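You operate a simulated robot arm through the tools that you are given. There is no shell and no other tool.

You are at the controls of a simulated robot arm. One attempt, no reset.

## Task
Gauge film sample R 306, then lay it on the light box and turn the light up high.
Fine: leave the gauge switch on UP and its tray out. Where these are worked on the way, their far stop is far enough and under half their travel is too little: gauge switch.

It is judged by the outcome, as a careful person would: the job done as asked, and still so three seconds after it is handed in. It fails if anything else is knocked over, pushed out of place, dropped, spilled or broken.

## Robot
A 7-joint arm with a two-finger parallel gripper, fixed in place. Base frame: the origin is at the foot of the arm, x ahead of it, y to its left, z up; the work surface is at about z = 760. Lengths are in mm, angles in degrees, forces in N, time in s.
With the tool pointing down near the work surface it reaches from about 440 to 920 mm from the base axis. Its first joint turns from -143.0 to 143.0 degrees. Payload 3 kg.
The TCP is the grasp point between the finger pads, 30 mm short of the fingertips. In the tool frame z runs along the fingers and y along their closing line. Largest opening 94 mm; finger width 28, thickness 10; the body of the gripper, 50 by 96 mm, starts 55 mm behind the TCP.
Orientation is that of the tool frame in the base frame, as [roll, pitch, yaw] about the fixed x, y, z axes, in that order (R = Rz(yaw) Ry(pitch) Rx(roll)). With the fingers straight down and closing along the base's y, the tool's x points along the base's -x, its y along +y and its z along -z.

## Interface
- The arm moves only by the tool apply_moves. Its argument "commands" is a list of rows, each an object of numbers (a shift or turn left out is 0, a gripper value left out holds the last): "fingers": the closure in counts, from 0 (fully open) to 255 (shut); "x", "y", "z": the shift along the tool's x, y, z in units of 100 mm (1.0 is 100 mm); "ax", "ay", "az": the turn, a rotation vector about the tool's x, y, z in units of 45 degrees (1.0 is 45 degrees). In form: [{"fingers": .., "x": .., "y": .., "z": .., "ax": .., "ay": .., "az": ..}, ...]. A call has 1 to 20 rows; each row is the pose to reach, as a shift and turn from the pose commanded when the call began, along the tool's axes at that moment. A call with a number of a shift or a turn outside -1 to 1 is refused whole. Each row takes 0.2 s and may step no farther than 50 mm and 8.6 degrees from the row before; otherwise, or with a gripper value out of range, the whole call is refused. A pose out of reach is approached as far as the arm can. The call stops where the force on the tool passes 90 N (or 10 N more than at its start, if that is more) or the arm is blocked; 0.2 s more then pass. The fingers move at their own pace (about 72 mm/s each) and stop on an object; they squeeze with about 24 N. The grip force told is the motor's: it shows also when the fingers shut on nothing. Time passes only in rows, and 0.2 s behind the last, so rows that repeat a pose let the fingers close. It gives the time, the measured TCP pose, the force on the tool (base axes), the opening and the grip force at its end, in the units of the frame above (readings bear some noise), with the torque about the TCP (base axes, N m) and any sound that the robot's microphone picked up, and new pictures: "pictures" is both (left out), scene, wrist or none.
- Cameras (640 x 400 px; columns grow to the right, rows downward): "scene" is fixed at [49.4, 499.6, 1348.5]; the picture's right is [0.36, -0.93, 0.00], its down [-0.65, -0.25, -0.72] and it looks along [0.67, 0.26, -0.70] (base axes); focal length 214 px, centre (320, 200). "wrist" rides on the gripper at [76, 14, -103] in the tool frame; the picture's right is [-0.18, 0.98, 0.00], its down [-0.75, -0.14, -0.64] and it looks along [-0.63, -0.12, 0.77] (tool axes); focal length 243 px, centre (320, 200). There is no depth. A picture from a camera that has moved, and an enlarged one, comes with that camera's place and axes in the base frame and with its lens.
- zoom(camera, box): a new picture of the part [left, top, right, bottom] of that camera's present view, enlarged. The clock stands still meanwhile.
- finish_job(): hands the job in; it is judged then, once.

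Places have to be worked out from the pictures, the camera data and where the tool is seen. Open the gripper and draw the arm clear of the work before you hand the job in, unless the task says otherwise.

The tools are called after "Call:" as name(argument=value, ...) on one line, values as JSON. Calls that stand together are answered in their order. apply_moves: Moves the arm, as the interface text tells. Its arguments: {"type":"object","properties":{"commands":{"type":"array","items":{"type":"object","properties":{"fingers":{"type":"number"},"x":{"type":"number"},"y":{"type":"number"},"z":{"type":"number"},"ax":{"type":"number"},"ay":{"type":"number"},"az":{"type":"number"}}}},"pictures":{"type":"string","enum":["both","scene","wrist","none"]}},"required":["commands"]} The other tools are called the same way: zoom (camera, box) takes an enlarged picture of a part of a camera's view; finish_job () hands the job in.

At the start:

```text
time_s: 0.0
tcp_pos: [528.6, 368.4, 1186.0]
tool_rot: [180.0, 0.0, -179.9]
contact_force: [0.7, 0.6, -0.4]
torque: [0.0, 0.01, -0.01]
finger_gap: 94.2
grip_force: 0.0
```

scene: 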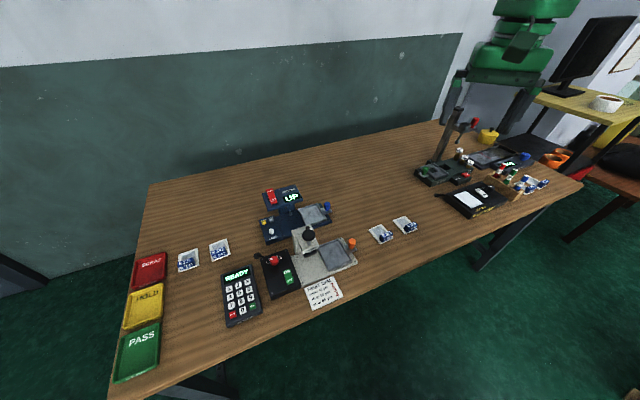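
wrist: 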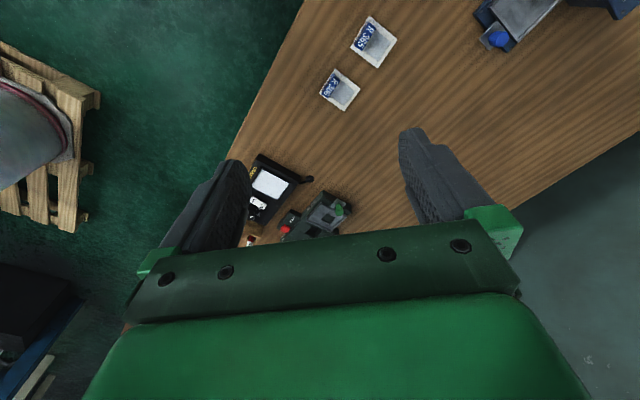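

The scene shows several film samples, gauges and boxes; I zoom in to read the labels and see the devices.

Call:
zoom(camera="scene", box=[220, 170, 380, 330])

Call:
zoom(camera="scene", box=[360, 180, 440, 260])

Call:
zoom(camera="scene", box=[400, 100, 560, 220])

Call:
zoom(camera="scene", box=[110, 230, 250, 390])

Call:
zoom(camera="wrist", box=[220, 0, 420, 250])

```text
2.50 times, centred on (300, 250) of scene
camera zoom: at [49.4, 499.6, 1348.5], right [0.36, -0.93, 0.0], down [-0.65, -0.25, -0.72], along [0.67, 0.26, -0.7], focal length 536 px, centre (370, 75)
```

zoom: 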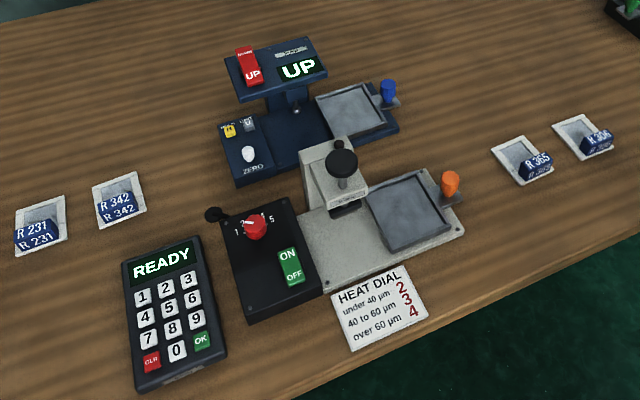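

```text
5.00 times, centred on (400, 220) of scene
camera zoom: at [49.4, 499.6, 1348.5], right [0.36, -0.93, 0.0], down [-0.65, -0.25, -0.72], along [0.67, 0.26, -0.7], focal length 1072 px, centre (-80, 100)
```

zoom: 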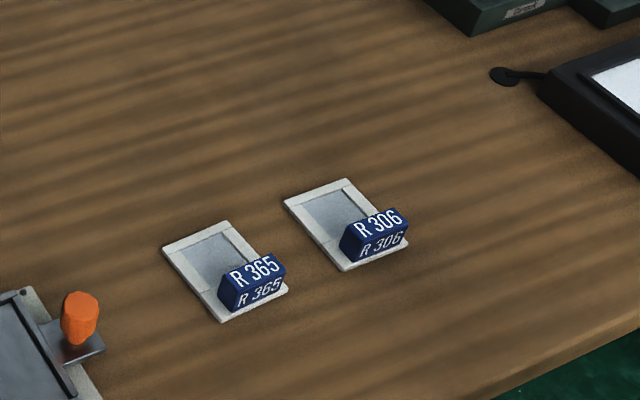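

```text
3.33 times, centred on (480, 160) of scene
camera zoom: at [49.4, 499.6, 1348.5], right [0.36, -0.93, 0.0], down [-0.65, -0.25, -0.72], along [0.67, 0.26, -0.7], focal length 715 px, centre (-213, 333)
```

zoom: 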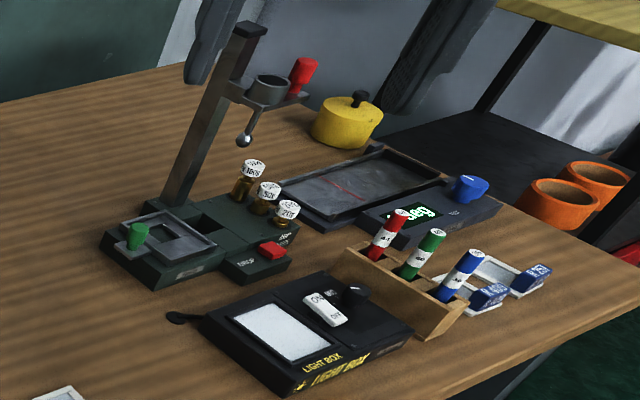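

```text
2.50 times, centred on (180, 310) of scene
camera zoom: at [49.4, 499.6, 1348.5], right [0.36, -0.93, 0.0], down [-0.65, -0.25, -0.72], along [0.67, 0.26, -0.7], focal length 536 px, centre (670, -75)
```

zoom: 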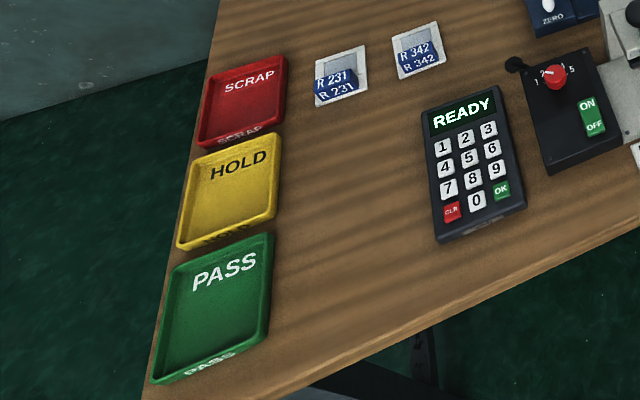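

```text
1.60 times, centred on (320, 125) of wrist
camera zoom: at [452.4, 383.1, 1289.9], right [0.18, 0.98, 0.0], down [0.75, -0.14, 0.64], along [0.63, -0.12, -0.77], focal length 388 px, centre (320, 320)
```

zoom: 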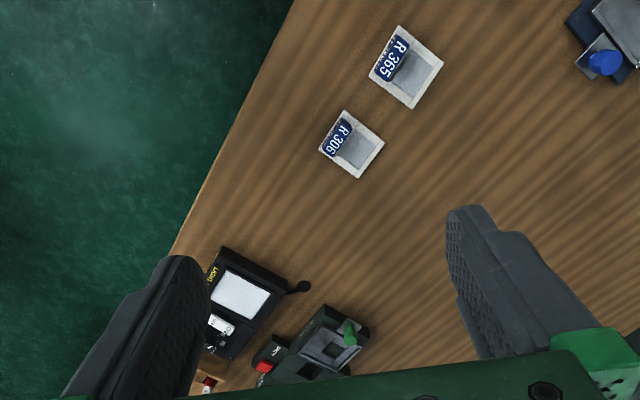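

Call:
zoom(camera="scene", box=[255, 175, 335, 250])

Call:
zoom(camera="scene", box=[430, 170, 520, 225])

Call:
zoom(camera="scene", box=[250, 225, 370, 310])

Call:
zoom(camera="scene", box=[470, 140, 560, 200])

```text
5.33 times, centred on (295, 212) of scene
camera zoom: at [49.4, 499.6, 1348.5], right [0.36, -0.93, 0.0], down [-0.65, -0.25, -0.72], along [0.67, 0.26, -0.7], focal length 1144 px, centre (453, 133)
```

zoom: 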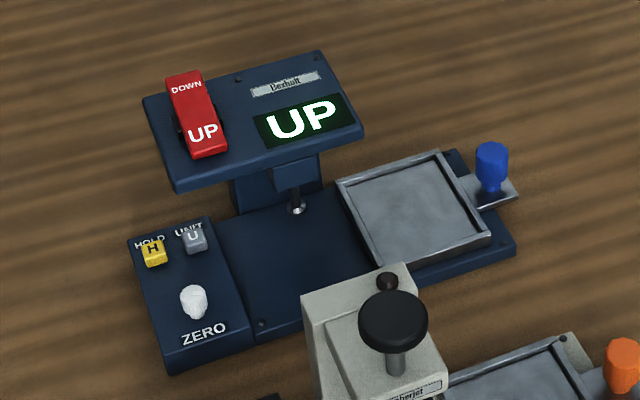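

```text
7.11 times, centred on (475, 198) of scene
camera zoom: at [49.4, 499.6, 1348.5], right [0.36, -0.93, 0.0], down [-0.65, -0.25, -0.72], along [0.67, 0.26, -0.7], focal length 1525 px, centre (-782, 218)
```

zoom: 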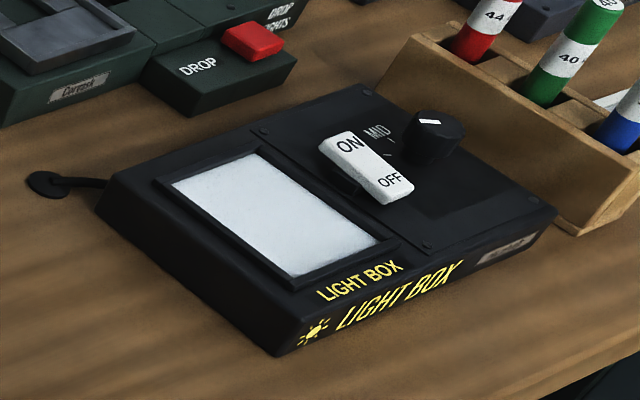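

```text
4.71 times, centred on (310, 268) of scene
camera zoom: at [49.4, 499.6, 1348.5], right [0.36, -0.93, 0.0], down [-0.65, -0.25, -0.72], along [0.67, 0.26, -0.7], focal length 1009 px, centre (367, -118)
```

zoom: 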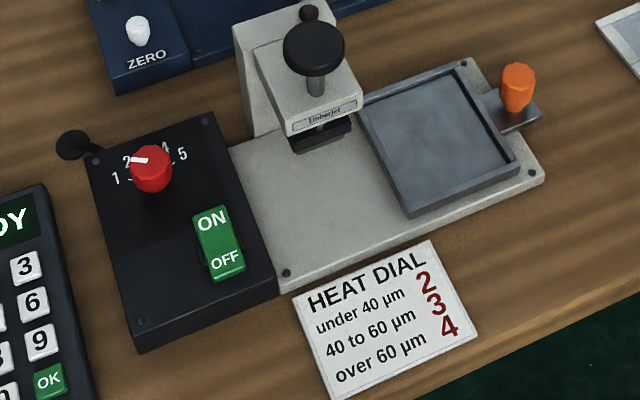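

```text
6.67 times, centred on (515, 170) of scene
camera zoom: at [49.4, 499.6, 1348.5], right [0.36, -0.93, 0.0], down [-0.65, -0.25, -0.72], along [0.67, 0.26, -0.7], focal length 1430 px, centre (-980, 400)
```

zoom: 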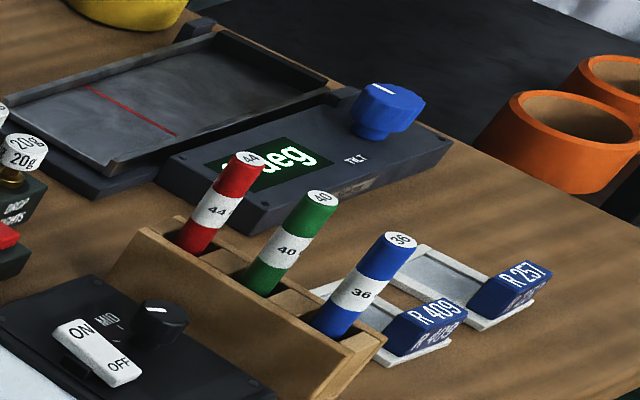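

Sample R 306 is judged at about (602, 396). I lower the arm over it to see it closer.

Call:
apply_moves(commands=[{"x": 0.03, "y": 0.1, "z": 0.4}, {"x": 0.06, "y": 0.2, "z": 0.8}, {"x": 0.09, "y": 0.3, "z": 1.0}], pictures="none")

Call:
apply_moves(commands=[{"z": 0.5}, {"z": 1.0}], pictures="none")

Call:
apply_moves(commands=[{"z": 0.45}, {"z": 0.86}])

```text
time_s: 0.8
tcp_pos: [518.0, 397.0, 1085.7]
tool_rot: [180.0, 0.0, -179.9]
contact_force: [-0.8, 0.3, -0.9]
torque: [0.0, 0.01, 0.03]
finger_gap: 94.1
grip_force: 0.1
```

```text
time_s: 1.4
tcp_pos: [518.7, 397.4, 985.9]
tool_rot: [180.0, 0.0, -179.9]
contact_force: [-0.4, 0.0, 0.3]
torque: [-0.02, 0.01, 0.0]
finger_gap: 94.1
grip_force: 0.0
```

```text
time_s: 2.0
tcp_pos: [520.3, 396.9, 899.6]
tool_rot: [-179.9, 0.0, -179.9]
contact_force: [-0.3, 0.3, 0.0]
torque: [-0.05, 0.02, -0.02]
finger_gap: 94.0
grip_force: 0.2
camera wrist: at [444.1, 412.4, 1003.6], right [0.18, 0.98, 0.0], down [0.75, -0.14, 0.64], along [0.63, -0.12, -0.77], focal length 243 px, centre (320, 200)
```

scene: 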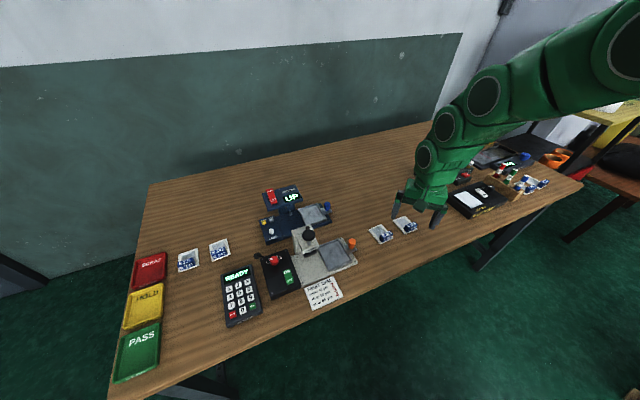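
wrist: 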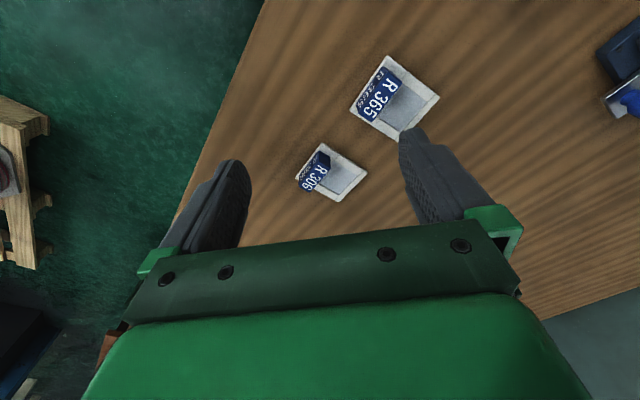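

Call:
zoom(camera="wrist", box=[280, 130, 380, 210])

Call:
zoom(camera="scene", box=[360, 200, 440, 250])

```text
5.00 times, centred on (330, 170) of wrist
camera zoom: at [444.1, 412.4, 1003.6], right [0.18, 0.98, 0.0], down [0.75, -0.14, 0.64], along [0.63, -0.12, -0.77], focal length 1213 px, centre (270, 350)
```

zoom: 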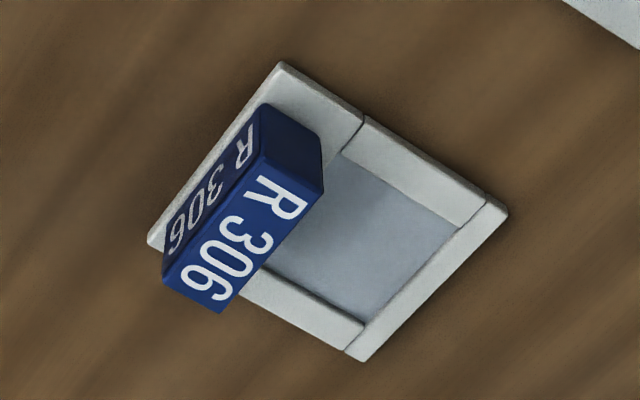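

```text
8.00 times, centred on (400, 225) of scene
camera zoom: at [49.4, 499.6, 1348.5], right [0.36, -0.93, 0.0], down [-0.65, -0.25, -0.72], along [0.67, 0.26, -0.7], focal length 1716 px, centre (-320, 0)
```

zoom: 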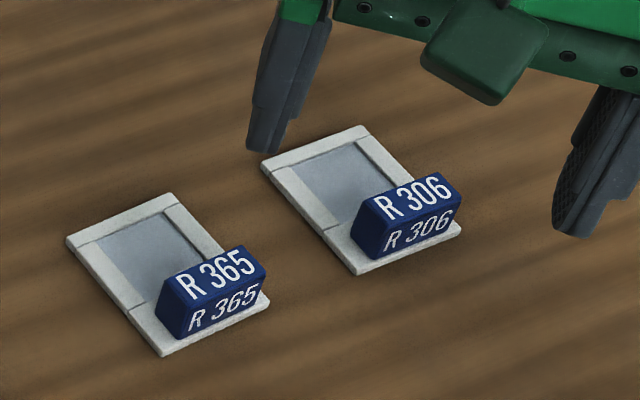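

R 306's card centre is about (605, 396), long axis at about 44° and the tag about (592, 377.5) with its top near z 781. I turn the gripper so that it closes across the tag and go above it.

Call:
apply_moves(commands=[{"x": -0.12, "y": -0.03, "z": 0.06, "az": 0.17}, {"x": -0.24, "y": -0.06, "z": 0.12, "az": 0.34}, {"x": -0.36, "y": -0.1, "z": 0.18, "az": 0.51}, {"x": -0.48, "y": -0.13, "z": 0.24, "az": 0.68}, {"x": -0.6, "y": -0.16, "z": 0.3, "az": 0.85}, {"x": -0.722, "y": -0.194, "z": 0.4, "az": 1.0}, {"x": -0.722, "y": -0.194, "z": 0.4, "az": 1.0}])

```text
time_s: 3.6
tcp_pos: [591.2, 379.5, 860.8]
tool_rot: [-180.0, 0.0, 135.0]
contact_force: [0.1, 0.2, -0.6]
torque: [-0.03, 0.01, -0.01]
finger_gap: 93.9
grip_force: 0.1
camera wrist: at [547.9, 444.1, 964.2], right [0.82, 0.57, 0.0], down [0.43, -0.63, 0.64], along [0.36, -0.53, -0.77], focal length 243 px, centre (320, 200)
```

scene: 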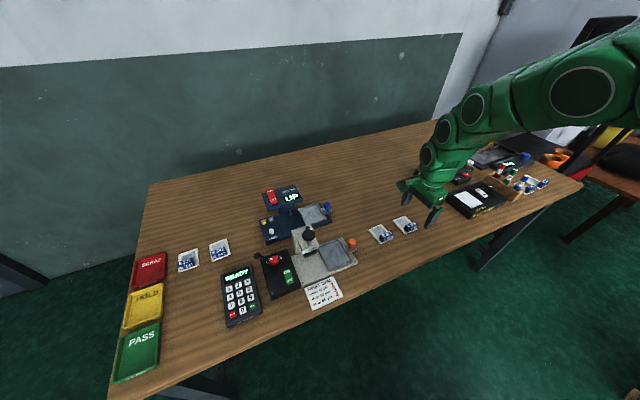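
wrist: 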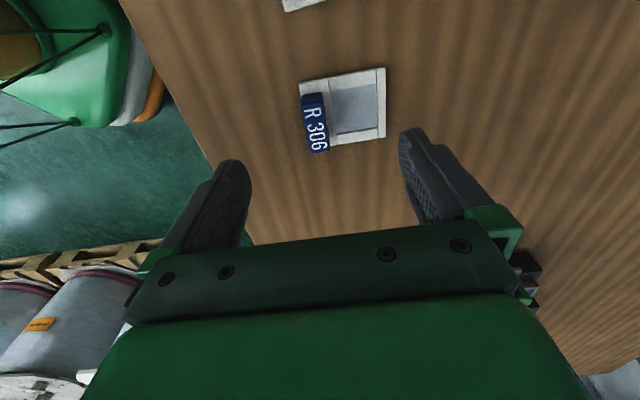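

The gripper is turned; I zoom the wrist view to refine the tag's place and angle.

Call:
zoom(camera="wrist", box=[280, 50, 400, 170])

```text
3.33 times, centred on (340, 110) of wrist
camera zoom: at [547.9, 444.1, 964.2], right [0.82, 0.57, 0.0], down [0.43, -0.63, 0.64], along [0.36, -0.53, -0.77], focal length 809 px, centre (253, 500)
```

zoom: 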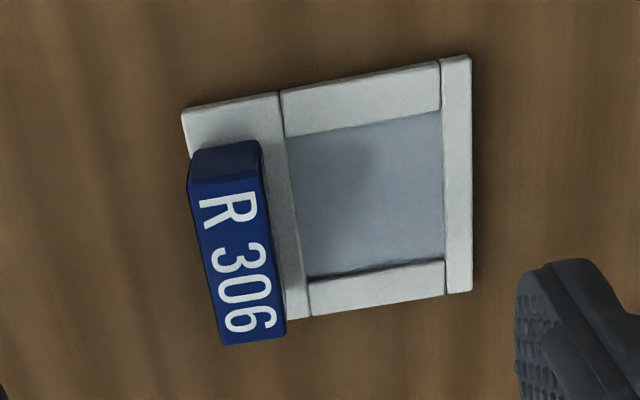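

Relative to the TCP the tag is about 2.8 mm in -x and 3.8 mm in -y (tool axes). I correct, pre-close to about 40 mm, go down with the tips at about z 770, and close.

Call:
apply_moves(commands=[{"fingers": 146, "x": -0.028, "y": -0.038, "az": 0.018}, {"x": -0.028, "y": -0.038, "az": 0.018}, {"x": -0.028, "y": -0.038, "z": 0.2, "az": 0.018}, {"x": -0.028, "y": -0.038, "z": 0.3, "az": 0.018}])

```text
time_s: 4.6
tcp_pos: [590.5, 374.6, 830.9]
tool_rot: [180.0, -0.1, 134.3]
contact_force: [0.3, -0.5, 0.1]
torque: [0.01, -0.01, 0.0]
finger_gap: 39.9
grip_force: 0.1
camera wrist: at [548.1, 439.3, 933.9], right [0.83, 0.55, 0.0], down [0.43, -0.64, 0.64], along [0.36, -0.53, -0.77], focal length 243 px, centre (320, 200)
```

scene: 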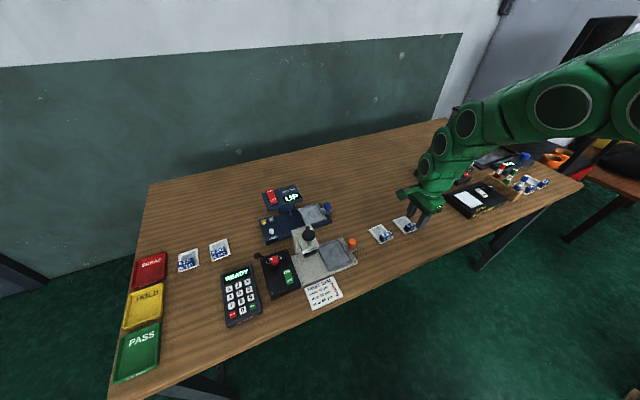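
wrist: 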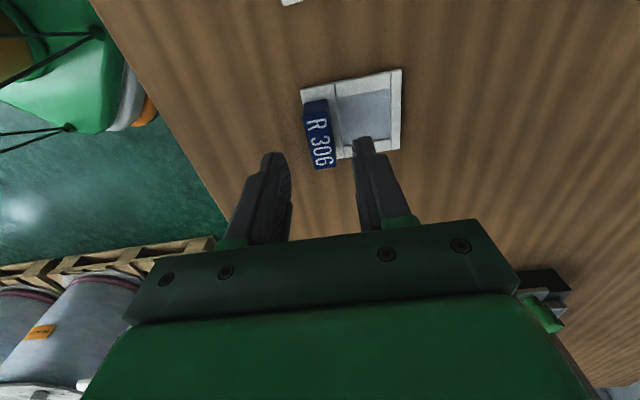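

Call:
zoom(camera="wrist", box=[240, 60, 420, 180])

Call:
zoom(camera="scene", box=[380, 180, 460, 240])

```text
3.33 times, centred on (330, 120) of wrist
camera zoom: at [548.1, 439.3, 933.9], right [0.83, 0.55, 0.0], down [0.43, -0.64, 0.64], along [0.36, -0.53, -0.77], focal length 809 px, centre (287, 467)
```

zoom: 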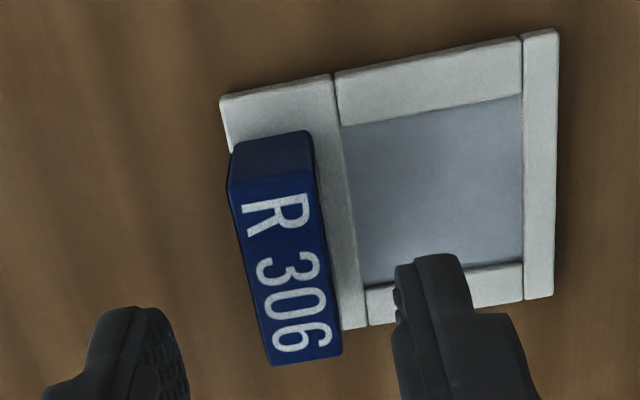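

```text
6.67 times, centred on (420, 210) of scene
camera zoom: at [49.4, 499.6, 1348.5], right [0.36, -0.93, 0.0], down [-0.65, -0.25, -0.72], along [0.67, 0.26, -0.7], focal length 1430 px, centre (-347, 133)
```

zoom: 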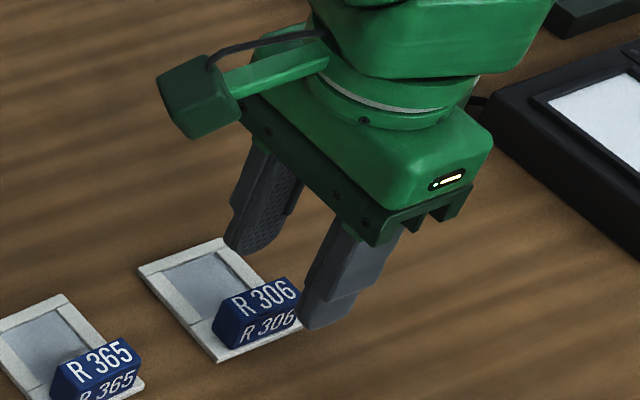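

The tag is centred between the fingers. I go down 30 mm more and close on it.

Call:
apply_moves(commands=[{"z": 0.15}, {"z": 0.29}, {"z": 0.29, "fingers": 255}, {"z": 0.29}, {"z": 0.29}, {"z": 0.29}])

```text
time_s: 6.0
tcp_pos: [590.8, 373.9, 801.7]
tool_rot: [-180.0, -0.1, 134.2]
contact_force: [0.2, 0.4, 0.1]
torque: [-0.02, -0.02, 0.0]
finger_gap: 15.0
grip_force: 23.9
camera wrist: at [547.9, 438.7, 904.5], right [0.83, 0.55, 0.0], down [0.42, -0.64, 0.64], along [0.36, -0.53, -0.77], focal length 243 px, centre (320, 200)
```

scene: 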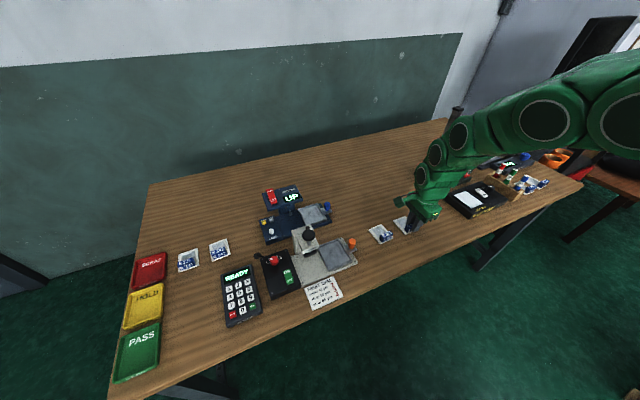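
wrist: 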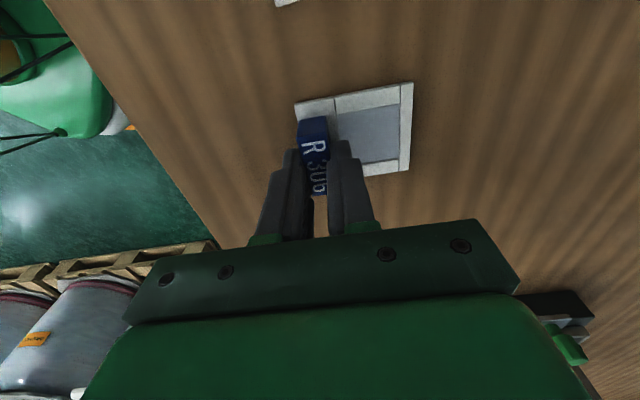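

Grip shows 15 mm gap and 24 N, so the tag is held. I lift straight up and check that the sample comes along.

Call:
apply_moves(commands=[{"z": -0.1}, {"z": -0.3}, {"z": -0.6}, {"z": -0.98}])

```text
time_s: 7.0
tcp_pos: [591.1, 371.9, 900.1]
tool_rot: [179.9, -0.1, 134.2]
contact_force: [0.9, -0.1, -0.2]
torque: [-0.01, -0.02, 0.04]
finger_gap: 14.8
grip_force: 24.4
camera wrist: at [548.0, 438.4, 1003.4], right [0.83, 0.55, 0.0], down [0.42, -0.64, 0.64], along [0.36, -0.53, -0.77], focal length 243 px, centre (320, 200)
```

scene: 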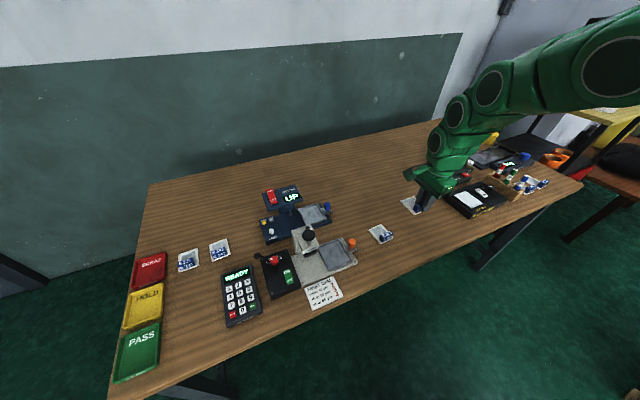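
wrist: 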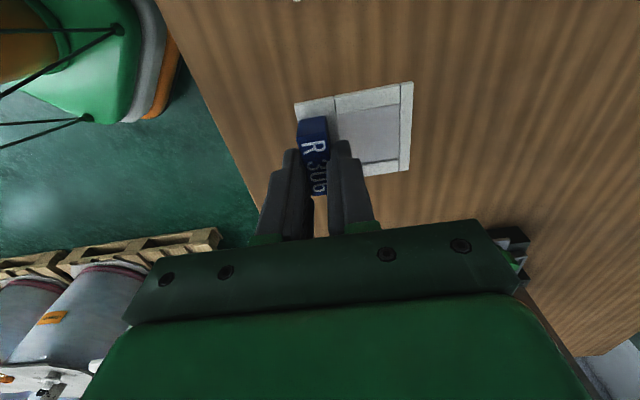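

The sample is held. I zoom to measure where the card sits in the tool frame.

Call:
zoom(camera="wrist", box=[270, 60, 430, 220])

```text
2.50 times, centred on (350, 140) of wrist
camera zoom: at [548.0, 438.4, 1003.4], right [0.83, 0.55, 0.0], down [0.42, -0.64, 0.64], along [0.36, -0.53, -0.77], focal length 606 px, centre (245, 350)
```

zoom: 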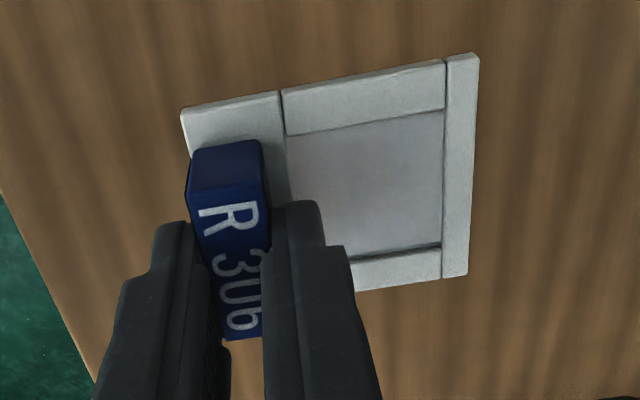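

The card centre is at about tool (4, 24), the film window at (4, 31). I raise and carry it toward the gauge on the left for a closer look.

Call:
apply_moves(commands=[{"z": -0.2, "x": 0.3}, {"z": -0.4, "x": 0.65, "y": 0.1}, {"z": -0.4, "x": 1.0, "y": 0.26}], pictures="none")

Call:
apply_moves(commands=[{"x": 0.35, "y": 0.1}, {"x": 0.7, "y": 0.2}, {"x": 1.0, "y": 0.26}], pictures="none")

Call:
apply_moves(commands=[{"x": 0.35, "y": 0.1}, {"x": 0.7, "y": 0.2}, {"x": 1.0, "y": 0.26}, {"x": 1.0, "y": 0.26}])

```text
time_s: 7.8
tcp_pos: [540.2, 462.8, 939.0]
tool_rot: [180.0, 0.0, 134.2]
contact_force: [0.3, 0.1, -0.1]
torque: [0.0, 0.0, 0.0]
finger_gap: 14.8
grip_force: 23.8
```

```text
time_s: 8.6
tcp_pos: [490.2, 553.9, 941.0]
tool_rot: [-180.0, 0.0, 134.4]
contact_force: [0.0, -0.2, -0.5]
torque: [0.0, 0.02, 0.0]
finger_gap: 14.8
grip_force: 23.9
```

```text
time_s: 9.6
tcp_pos: [438.8, 644.6, 939.2]
tool_rot: [180.0, 0.0, 134.1]
contact_force: [-0.2, 0.1, -0.1]
torque: [-0.03, 0.0, 0.02]
finger_gap: 14.6
grip_force: 24.1
camera wrist: at [395.7, 709.7, 1042.8], right [0.83, 0.55, 0.0], down [0.42, -0.64, 0.64], along [0.36, -0.53, -0.77], focal length 243 px, centre (320, 200)
```

scene: 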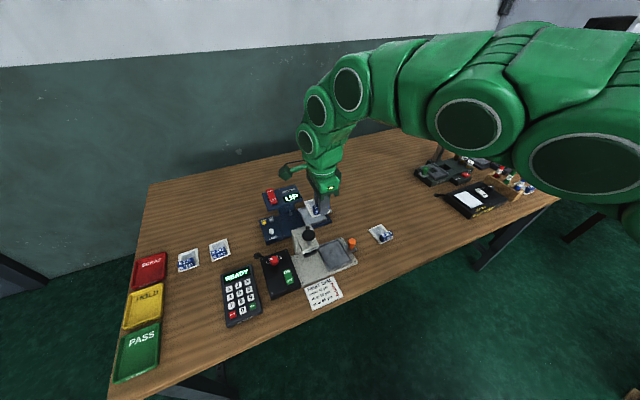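
wrist: 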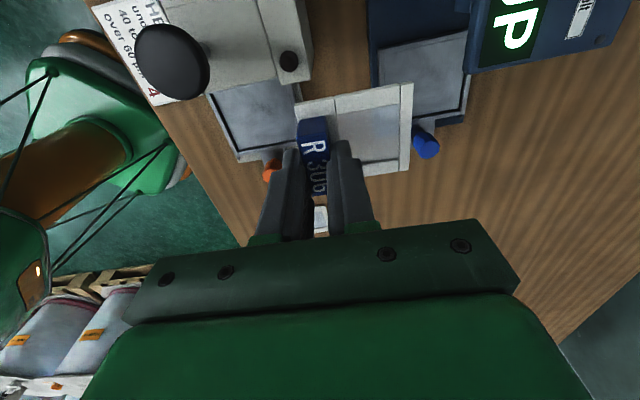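

Call:
zoom(camera="wrist", box=[340, 0, 640, 180])

Call:
zoom(camera="scene", box=[250, 170, 350, 260])

```text
2.13 times, centred on (490, 90) of wrist
camera zoom: at [395.7, 709.7, 1042.8], right [0.83, 0.55, 0.0], down [0.42, -0.64, 0.64], along [0.36, -0.53, -0.77], focal length 518 px, centre (-43, 435)
```

zoom: 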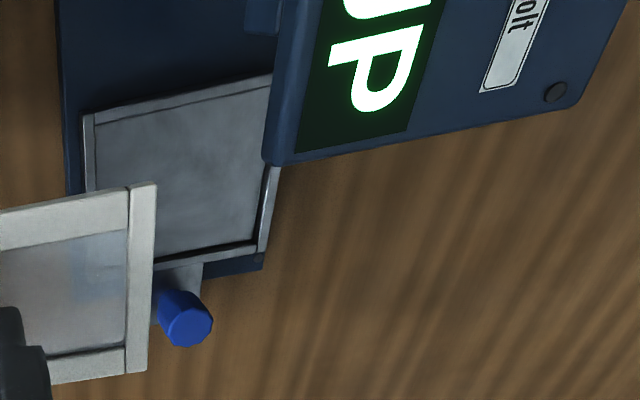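

```text
4.44 times, centred on (300, 215) of scene
camera zoom: at [49.4, 499.6, 1348.5], right [0.36, -0.93, 0.0], down [-0.65, -0.25, -0.72], along [0.67, 0.26, -0.7], focal length 953 px, centre (409, 133)
```

zoom: 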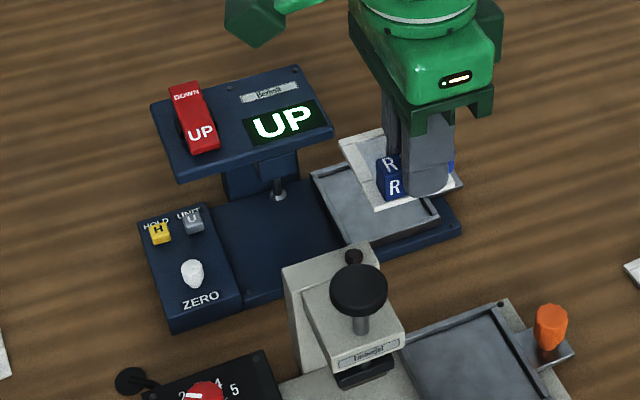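

Gauge tray centre is about tool (-8, 104) from here and aligned with the gripper; the gauge head's near corner is about (491, 727, 874), leaving about 10 mm beside the gripper body. I move over the tray and lower part way to compare card and tray.

Call:
apply_moves(commands=[{"x": -0.06, "y": 0.4}, {"x": -0.12, "y": 0.8}, {"x": -0.12, "y": 0.8, "z": 0.3}, {"x": -0.12, "y": 0.8, "z": 0.6}, {"x": -0.12, "y": 0.8, "z": 0.85}, {"x": -0.12, "y": 0.8, "z": 0.85}])

Call:
zoom(camera="wrist", box=[240, 40, 480, 220])

Call:
zoom(camera="scene", box=[260, 170, 350, 240])

```text
time_s: 10.6
tcp_pos: [507.0, 695.4, 901.7]
tool_rot: [178.6, -0.3, 134.3]
contact_force: [2.1, -1.3, 21.9]
torque: [0.75, 0.17, -0.04]
finger_gap: 14.9
grip_force: 24.1
stopped in row 4: the force on the tool passed its limit at 127 N (the readings are from after the stop); the commanded pose is now the measured one
camera wrist: at [462.6, 759.2, 1006.7], right [0.83, 0.55, 0.02], down [0.42, -0.65, 0.64], along [0.37, -0.52, -0.77], focal length 243 px, centre (320, 200)
```

scene: 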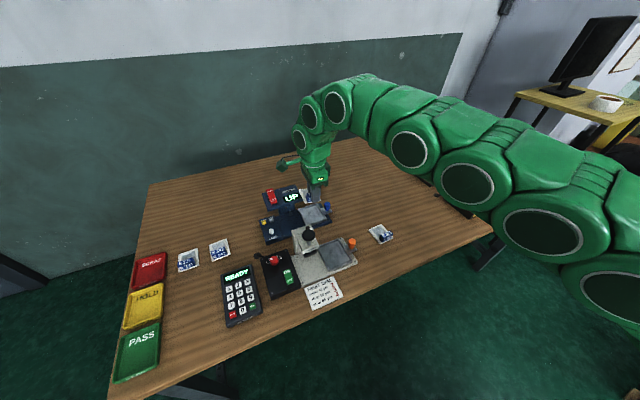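
wrist: 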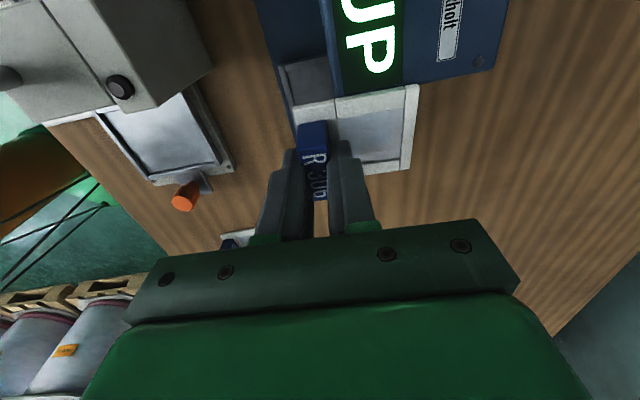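

```text
2.22 times, centred on (360, 130) of wrist
camera zoom: at [462.6, 759.2, 1006.7], right [0.83, 0.55, 0.02], down [0.42, -0.65, 0.64], along [0.37, -0.52, -0.77], focal length 539 px, centre (231, 356)
```

zoom: 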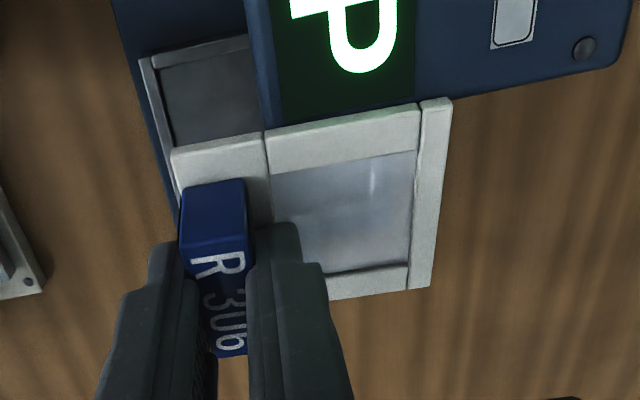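

```text
5.71 times, centred on (305, 205) of scene
camera zoom: at [49.4, 499.6, 1348.5], right [0.36, -0.93, 0.0], down [-0.65, -0.25, -0.72], along [0.67, 0.26, -0.7], focal length 1226 px, centre (406, 171)
```

zoom: 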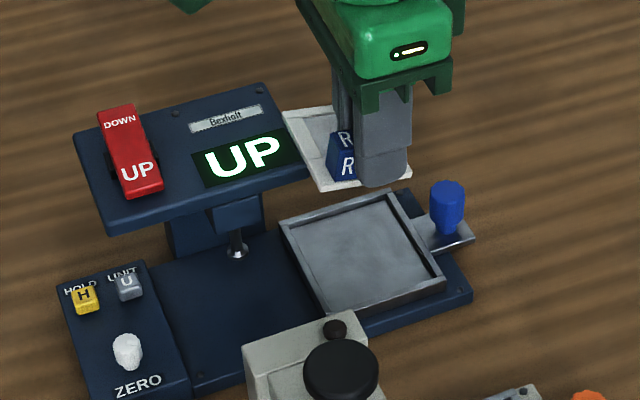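

The force limit tripped: the card's inner edge came down on the gauge head. I lift straight off and re-check everything.

Call:
apply_moves(commands=[{"z": -0.1}, {"z": -0.3}, {"z": -0.4, "ax": 0.031, "ay": -0.007}, {"z": -0.4, "ax": 0.031, "ay": -0.007}])

Call:
zoom(camera="wrist", box=[240, 40, 480, 220])

Call:
zoom(camera="scene", box=[255, 175, 335, 250])

```text
time_s: 11.6
tcp_pos: [505.7, 693.6, 940.0]
tool_rot: [-179.7, 0.1, 134.2]
contact_force: [1.2, 0.4, 0.1]
torque: [0.02, 0.0, 0.0]
finger_gap: 14.9
grip_force: 23.8
camera wrist: at [462.6, 760.3, 1043.1], right [0.83, 0.55, -0.01], down [0.43, -0.63, 0.64], along [0.35, -0.54, -0.76], focal length 243 px, centre (320, 200)
```

scene: 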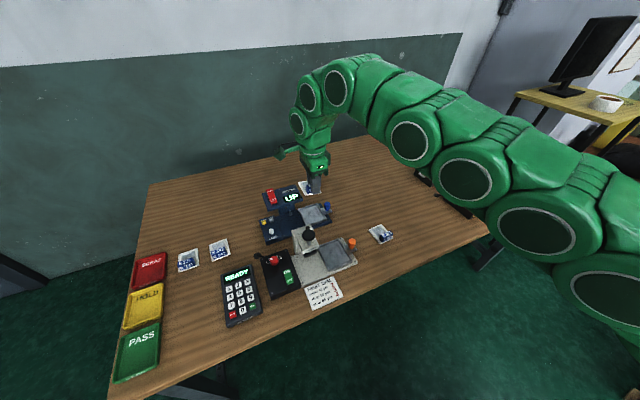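
wrist: 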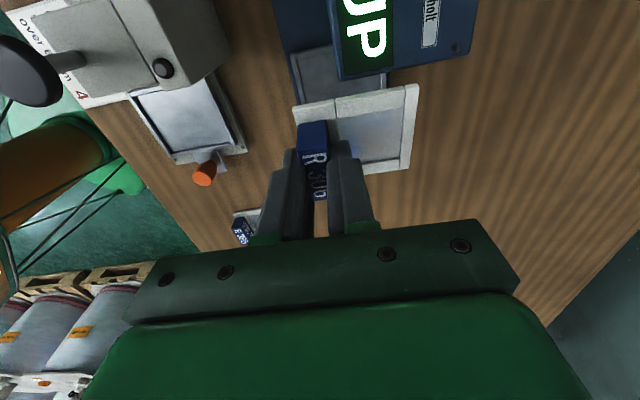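

```text
2.22 times, centred on (360, 130) of wrist
camera zoom: at [462.6, 760.3, 1043.1], right [0.83, 0.55, -0.01], down [0.43, -0.63, 0.64], along [0.35, -0.54, -0.76], focal length 539 px, centre (231, 356)
```

zoom: 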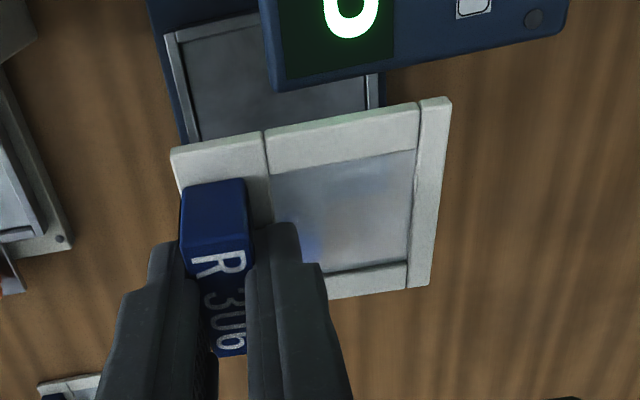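

```text
5.33 times, centred on (295, 212) of scene
camera zoom: at [49.4, 499.6, 1348.5], right [0.36, -0.93, 0.0], down [-0.65, -0.25, -0.72], along [0.67, 0.26, -0.7], focal length 1144 px, centre (453, 133)
```

zoom: 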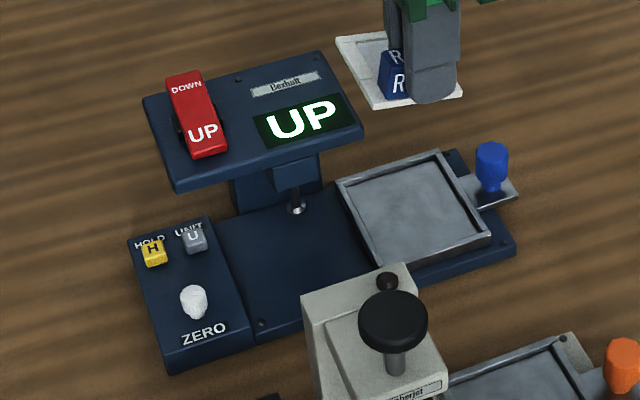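

The gauge is unmoved and the sample still held. I compare the card's pose in the grip with the same crop as before.

Call:
zoom(camera="wrist", box=[270, 60, 430, 220])

Call:
zoom(camera="scene", box=[285, 165, 335, 215])

```text
2.50 times, centred on (350, 140) of wrist
camera zoom: at [462.6, 760.3, 1043.1], right [0.83, 0.55, -0.01], down [0.43, -0.63, 0.64], along [0.35, -0.54, -0.76], focal length 606 px, centre (245, 350)
```

zoom: 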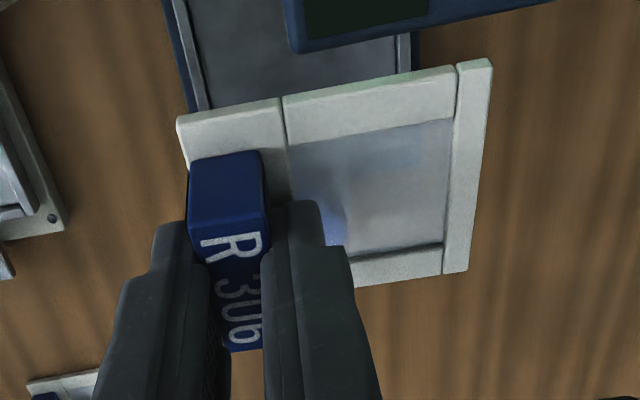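

```text
8.00 times, centred on (310, 190) of scene
camera zoom: at [49.4, 499.6, 1348.5], right [0.36, -0.93, 0.0], down [-0.65, -0.25, -0.72], along [0.67, 0.26, -0.7], focal length 1716 px, centre (400, 280)
```

zoom: 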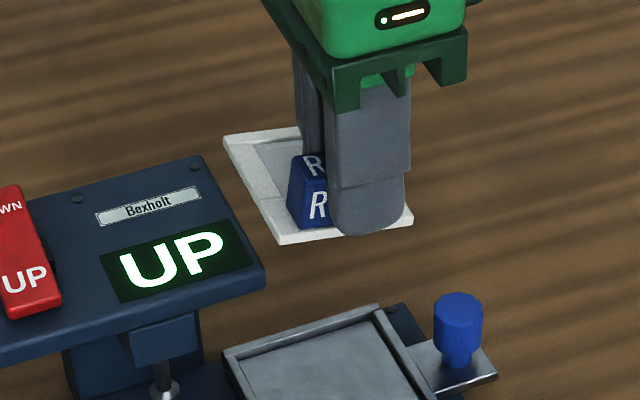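

The card got tilted about 6° (its inner side up); the tray aligns in y, and shifting -4.5 mm in x gives about 5 mm clearance to the head and keeps the card within the tray. I shift and lower to about 25 mm above the tray.

Call:
apply_moves(commands=[{"x": -0.045, "y": 0.0, "ax": -0.007}, {"x": -0.045, "y": 0.0, "ax": -0.007}, {"x": -0.045, "z": 0.2, "ax": -0.007}, {"x": -0.045, "z": 0.4, "ax": -0.007}])

Call:
zoom(camera="wrist", box=[240, 40, 480, 220])

Call:
zoom(camera="scene", box=[270, 165, 340, 235])

```text
time_s: 12.6
tcp_pos: [510.0, 692.4, 898.8]
tool_rot: [-180.0, 0.0, 134.4]
contact_force: [-1.2, -0.6, -0.7]
torque: [-0.05, 0.02, -0.01]
finger_gap: 14.7
grip_force: 24.3
camera wrist: at [466.9, 757.5, 1003.3], right [0.83, 0.55, 0.0], down [0.42, -0.64, 0.64], along [0.36, -0.54, -0.77], focal length 243 px, centre (320, 200)
```

scene: 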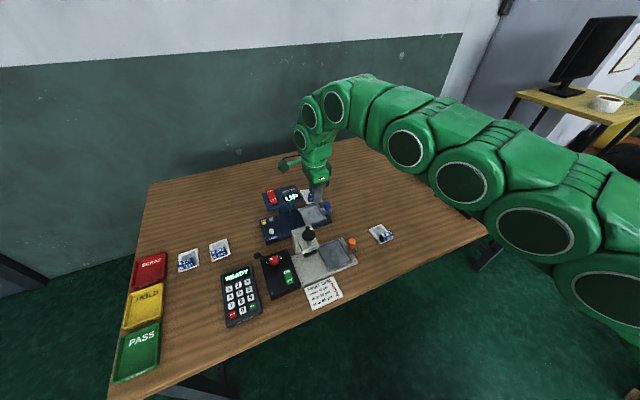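
wrist: 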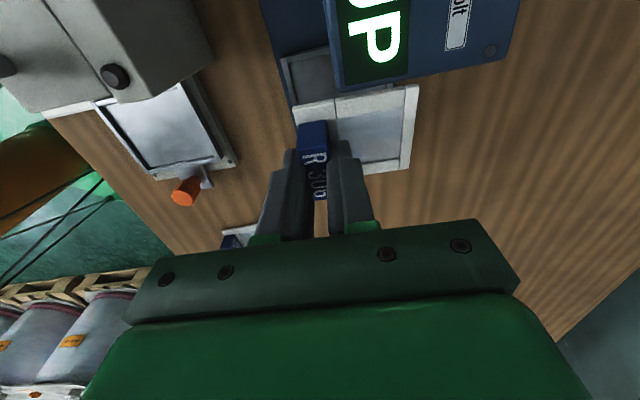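

```text
2.22 times, centred on (360, 130) of wrist
camera zoom: at [466.9, 757.5, 1003.3], right [0.83, 0.55, 0.0], down [0.42, -0.64, 0.64], along [0.36, -0.54, -0.77], focal length 539 px, centre (231, 356)
```

zoom: 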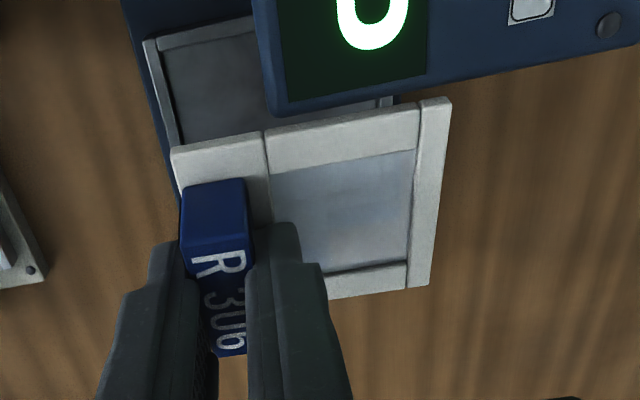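

```text
5.71 times, centred on (305, 200) of scene
camera zoom: at [49.4, 499.6, 1348.5], right [0.36, -0.93, 0.0], down [-0.65, -0.25, -0.72], along [0.67, 0.26, -0.7], focal length 1226 px, centre (406, 200)
```

zoom: 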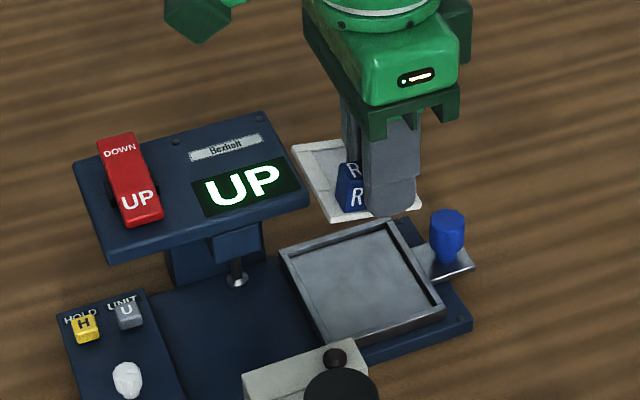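

Clearance to the head is now about 6 mm. I trim by x +1, y -2 mm and lower to just above the tray rim.

Call:
apply_moves(commands=[{"x": 0.01, "y": -0.02, "z": 0.0}, {"x": 0.01, "y": -0.02, "z": 0.15}, {"x": 0.01, "y": -0.02, "z": 0.3}, {"x": 0.01, "y": -0.02, "z": 0.45}, {"x": 0.01, "y": -0.02, "z": 0.6}])

Call:
zoom(camera="wrist", box=[240, 40, 480, 220])

Call:
zoom(camera="scene", box=[280, 180, 340, 240])

```text
time_s: 13.8
tcp_pos: [507.3, 690.3, 839.6]
tool_rot: [-179.9, 0.1, 134.3]
contact_force: [-1.0, 0.8, -0.4]
torque: [-0.03, 0.0, 0.02]
finger_gap: 15.0
grip_force: 24.1
camera wrist: at [463.9, 755.3, 943.4], right [0.83, 0.56, 0.0], down [0.43, -0.64, 0.64], along [0.36, -0.54, -0.77], focal length 243 px, centre (320, 200)
```

scene: 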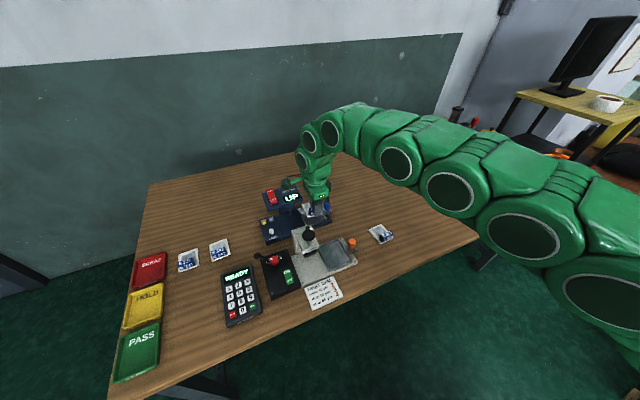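
wrist: 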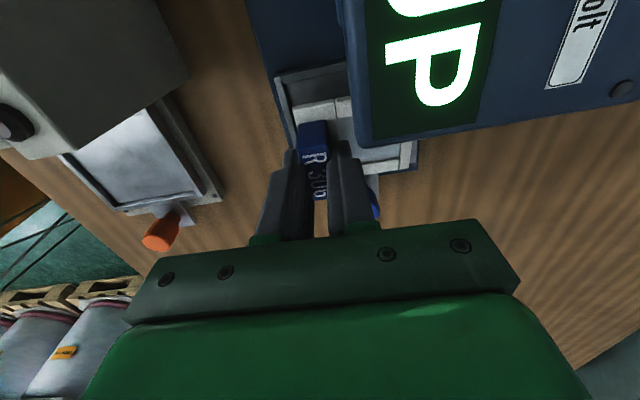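

```text
2.22 times, centred on (360, 130) of wrist
camera zoom: at [463.9, 755.3, 943.4], right [0.83, 0.56, 0.0], down [0.43, -0.64, 0.64], along [0.36, -0.54, -0.77], focal length 539 px, centre (231, 356)
```

zoom: 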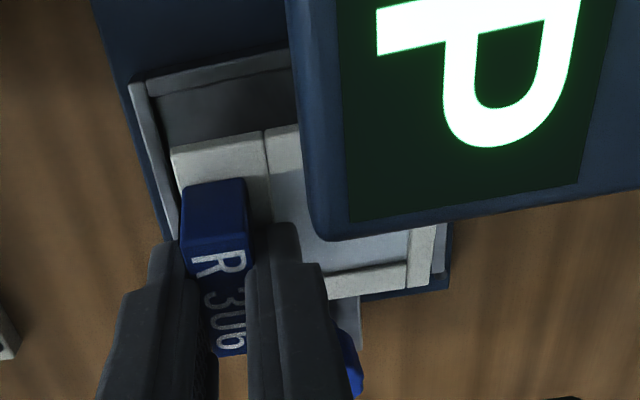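

```text
6.67 times, centred on (310, 210) of scene
camera zoom: at [49.4, 499.6, 1348.5], right [0.36, -0.93, 0.0], down [-0.65, -0.25, -0.72], along [0.67, 0.26, -0.7], focal length 1430 px, centre (387, 133)
```

zoom: 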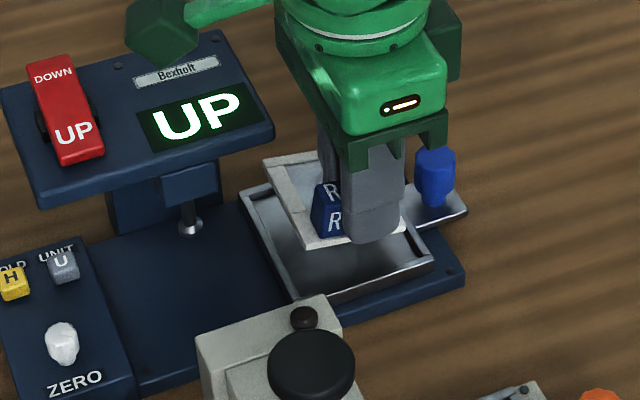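

Card and tray line up. I lower in small steps looking for contact with the tray floor.

Call:
apply_moves(commands=[{"z": 0.05}, {"z": 0.1}, {"z": 0.13}, {"z": 0.13}], pictures="none")

Call:
apply_moves(commands=[{"z": 0.02}, {"z": 0.04}, {"z": 0.04}])

Call:
zoom(camera="scene", box=[280, 180, 340, 240])

```text
time_s: 14.8
tcp_pos: [507.1, 689.8, 827.6]
tool_rot: [180.0, 0.0, 134.3]
contact_force: [-0.1, 0.4, -0.2]
torque: [0.0, 0.01, 0.01]
finger_gap: 14.7
grip_force: 24.3
```

```text
time_s: 15.6
tcp_pos: [506.9, 690.3, 823.0]
tool_rot: [180.0, 0.0, 134.4]
contact_force: [0.2, 0.0, 0.2]
torque: [-0.02, 0.02, -0.01]
finger_gap: 15.0
grip_force: 23.7
camera wrist: at [463.5, 755.8, 926.3], right [0.83, 0.55, 0.0], down [0.42, -0.64, 0.64], along [0.36, -0.54, -0.77], focal length 243 px, centre (320, 200)
```

scene: 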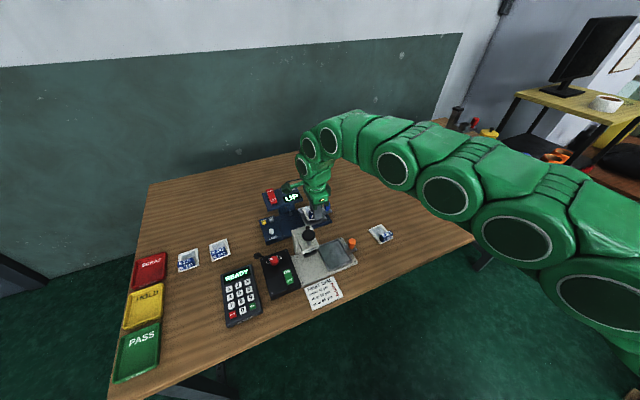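
wrist: 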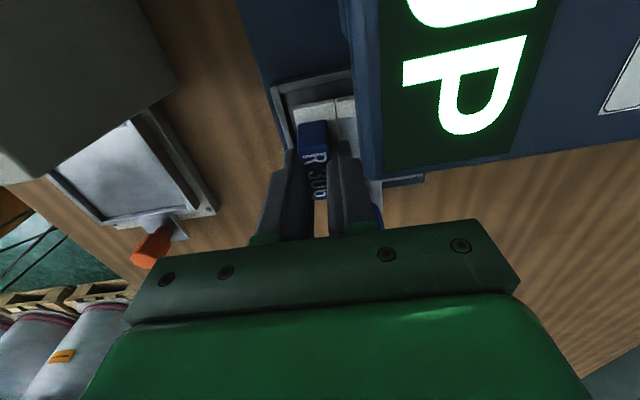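

```text
6.67 times, centred on (310, 210) of scene
camera zoom: at [49.4, 499.6, 1348.5], right [0.36, -0.93, 0.0], down [-0.65, -0.25, -0.72], along [0.67, 0.26, -0.7], focal length 1430 px, centre (387, 133)
```

zoom: 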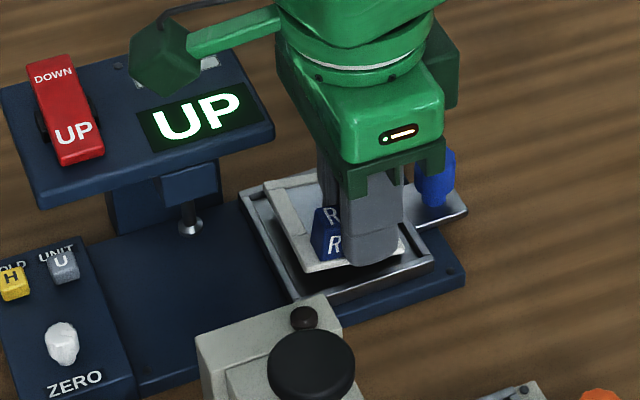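

No contact yet at TCP z 823; I keep going down slowly.

Call:
apply_moves(commands=[{"z": 0.02}, {"z": 0.04}, {"z": 0.04}], pictures="none")

Call:
apply_moves(commands=[{"z": 0.015}, {"z": 0.03}, {"z": 0.03}], pictures="none")

```text
time_s: 16.4
tcp_pos: [505.6, 690.3, 820.1]
tool_rot: [179.9, 0.2, 134.2]
contact_force: [-0.7, -0.3, 12.7]
torque: [-0.12, -0.31, -0.06]
finger_gap: 14.7
grip_force: 24.6
```

```text
time_s: 17.2
tcp_pos: [506.3, 691.2, 815.8]
tool_rot: [179.9, 0.1, 134.3]
contact_force: [-1.8, 9.2, 22.6]
torque: [0.09, -0.36, 0.13]
finger_gap: 15.1
grip_force: 24.0
```

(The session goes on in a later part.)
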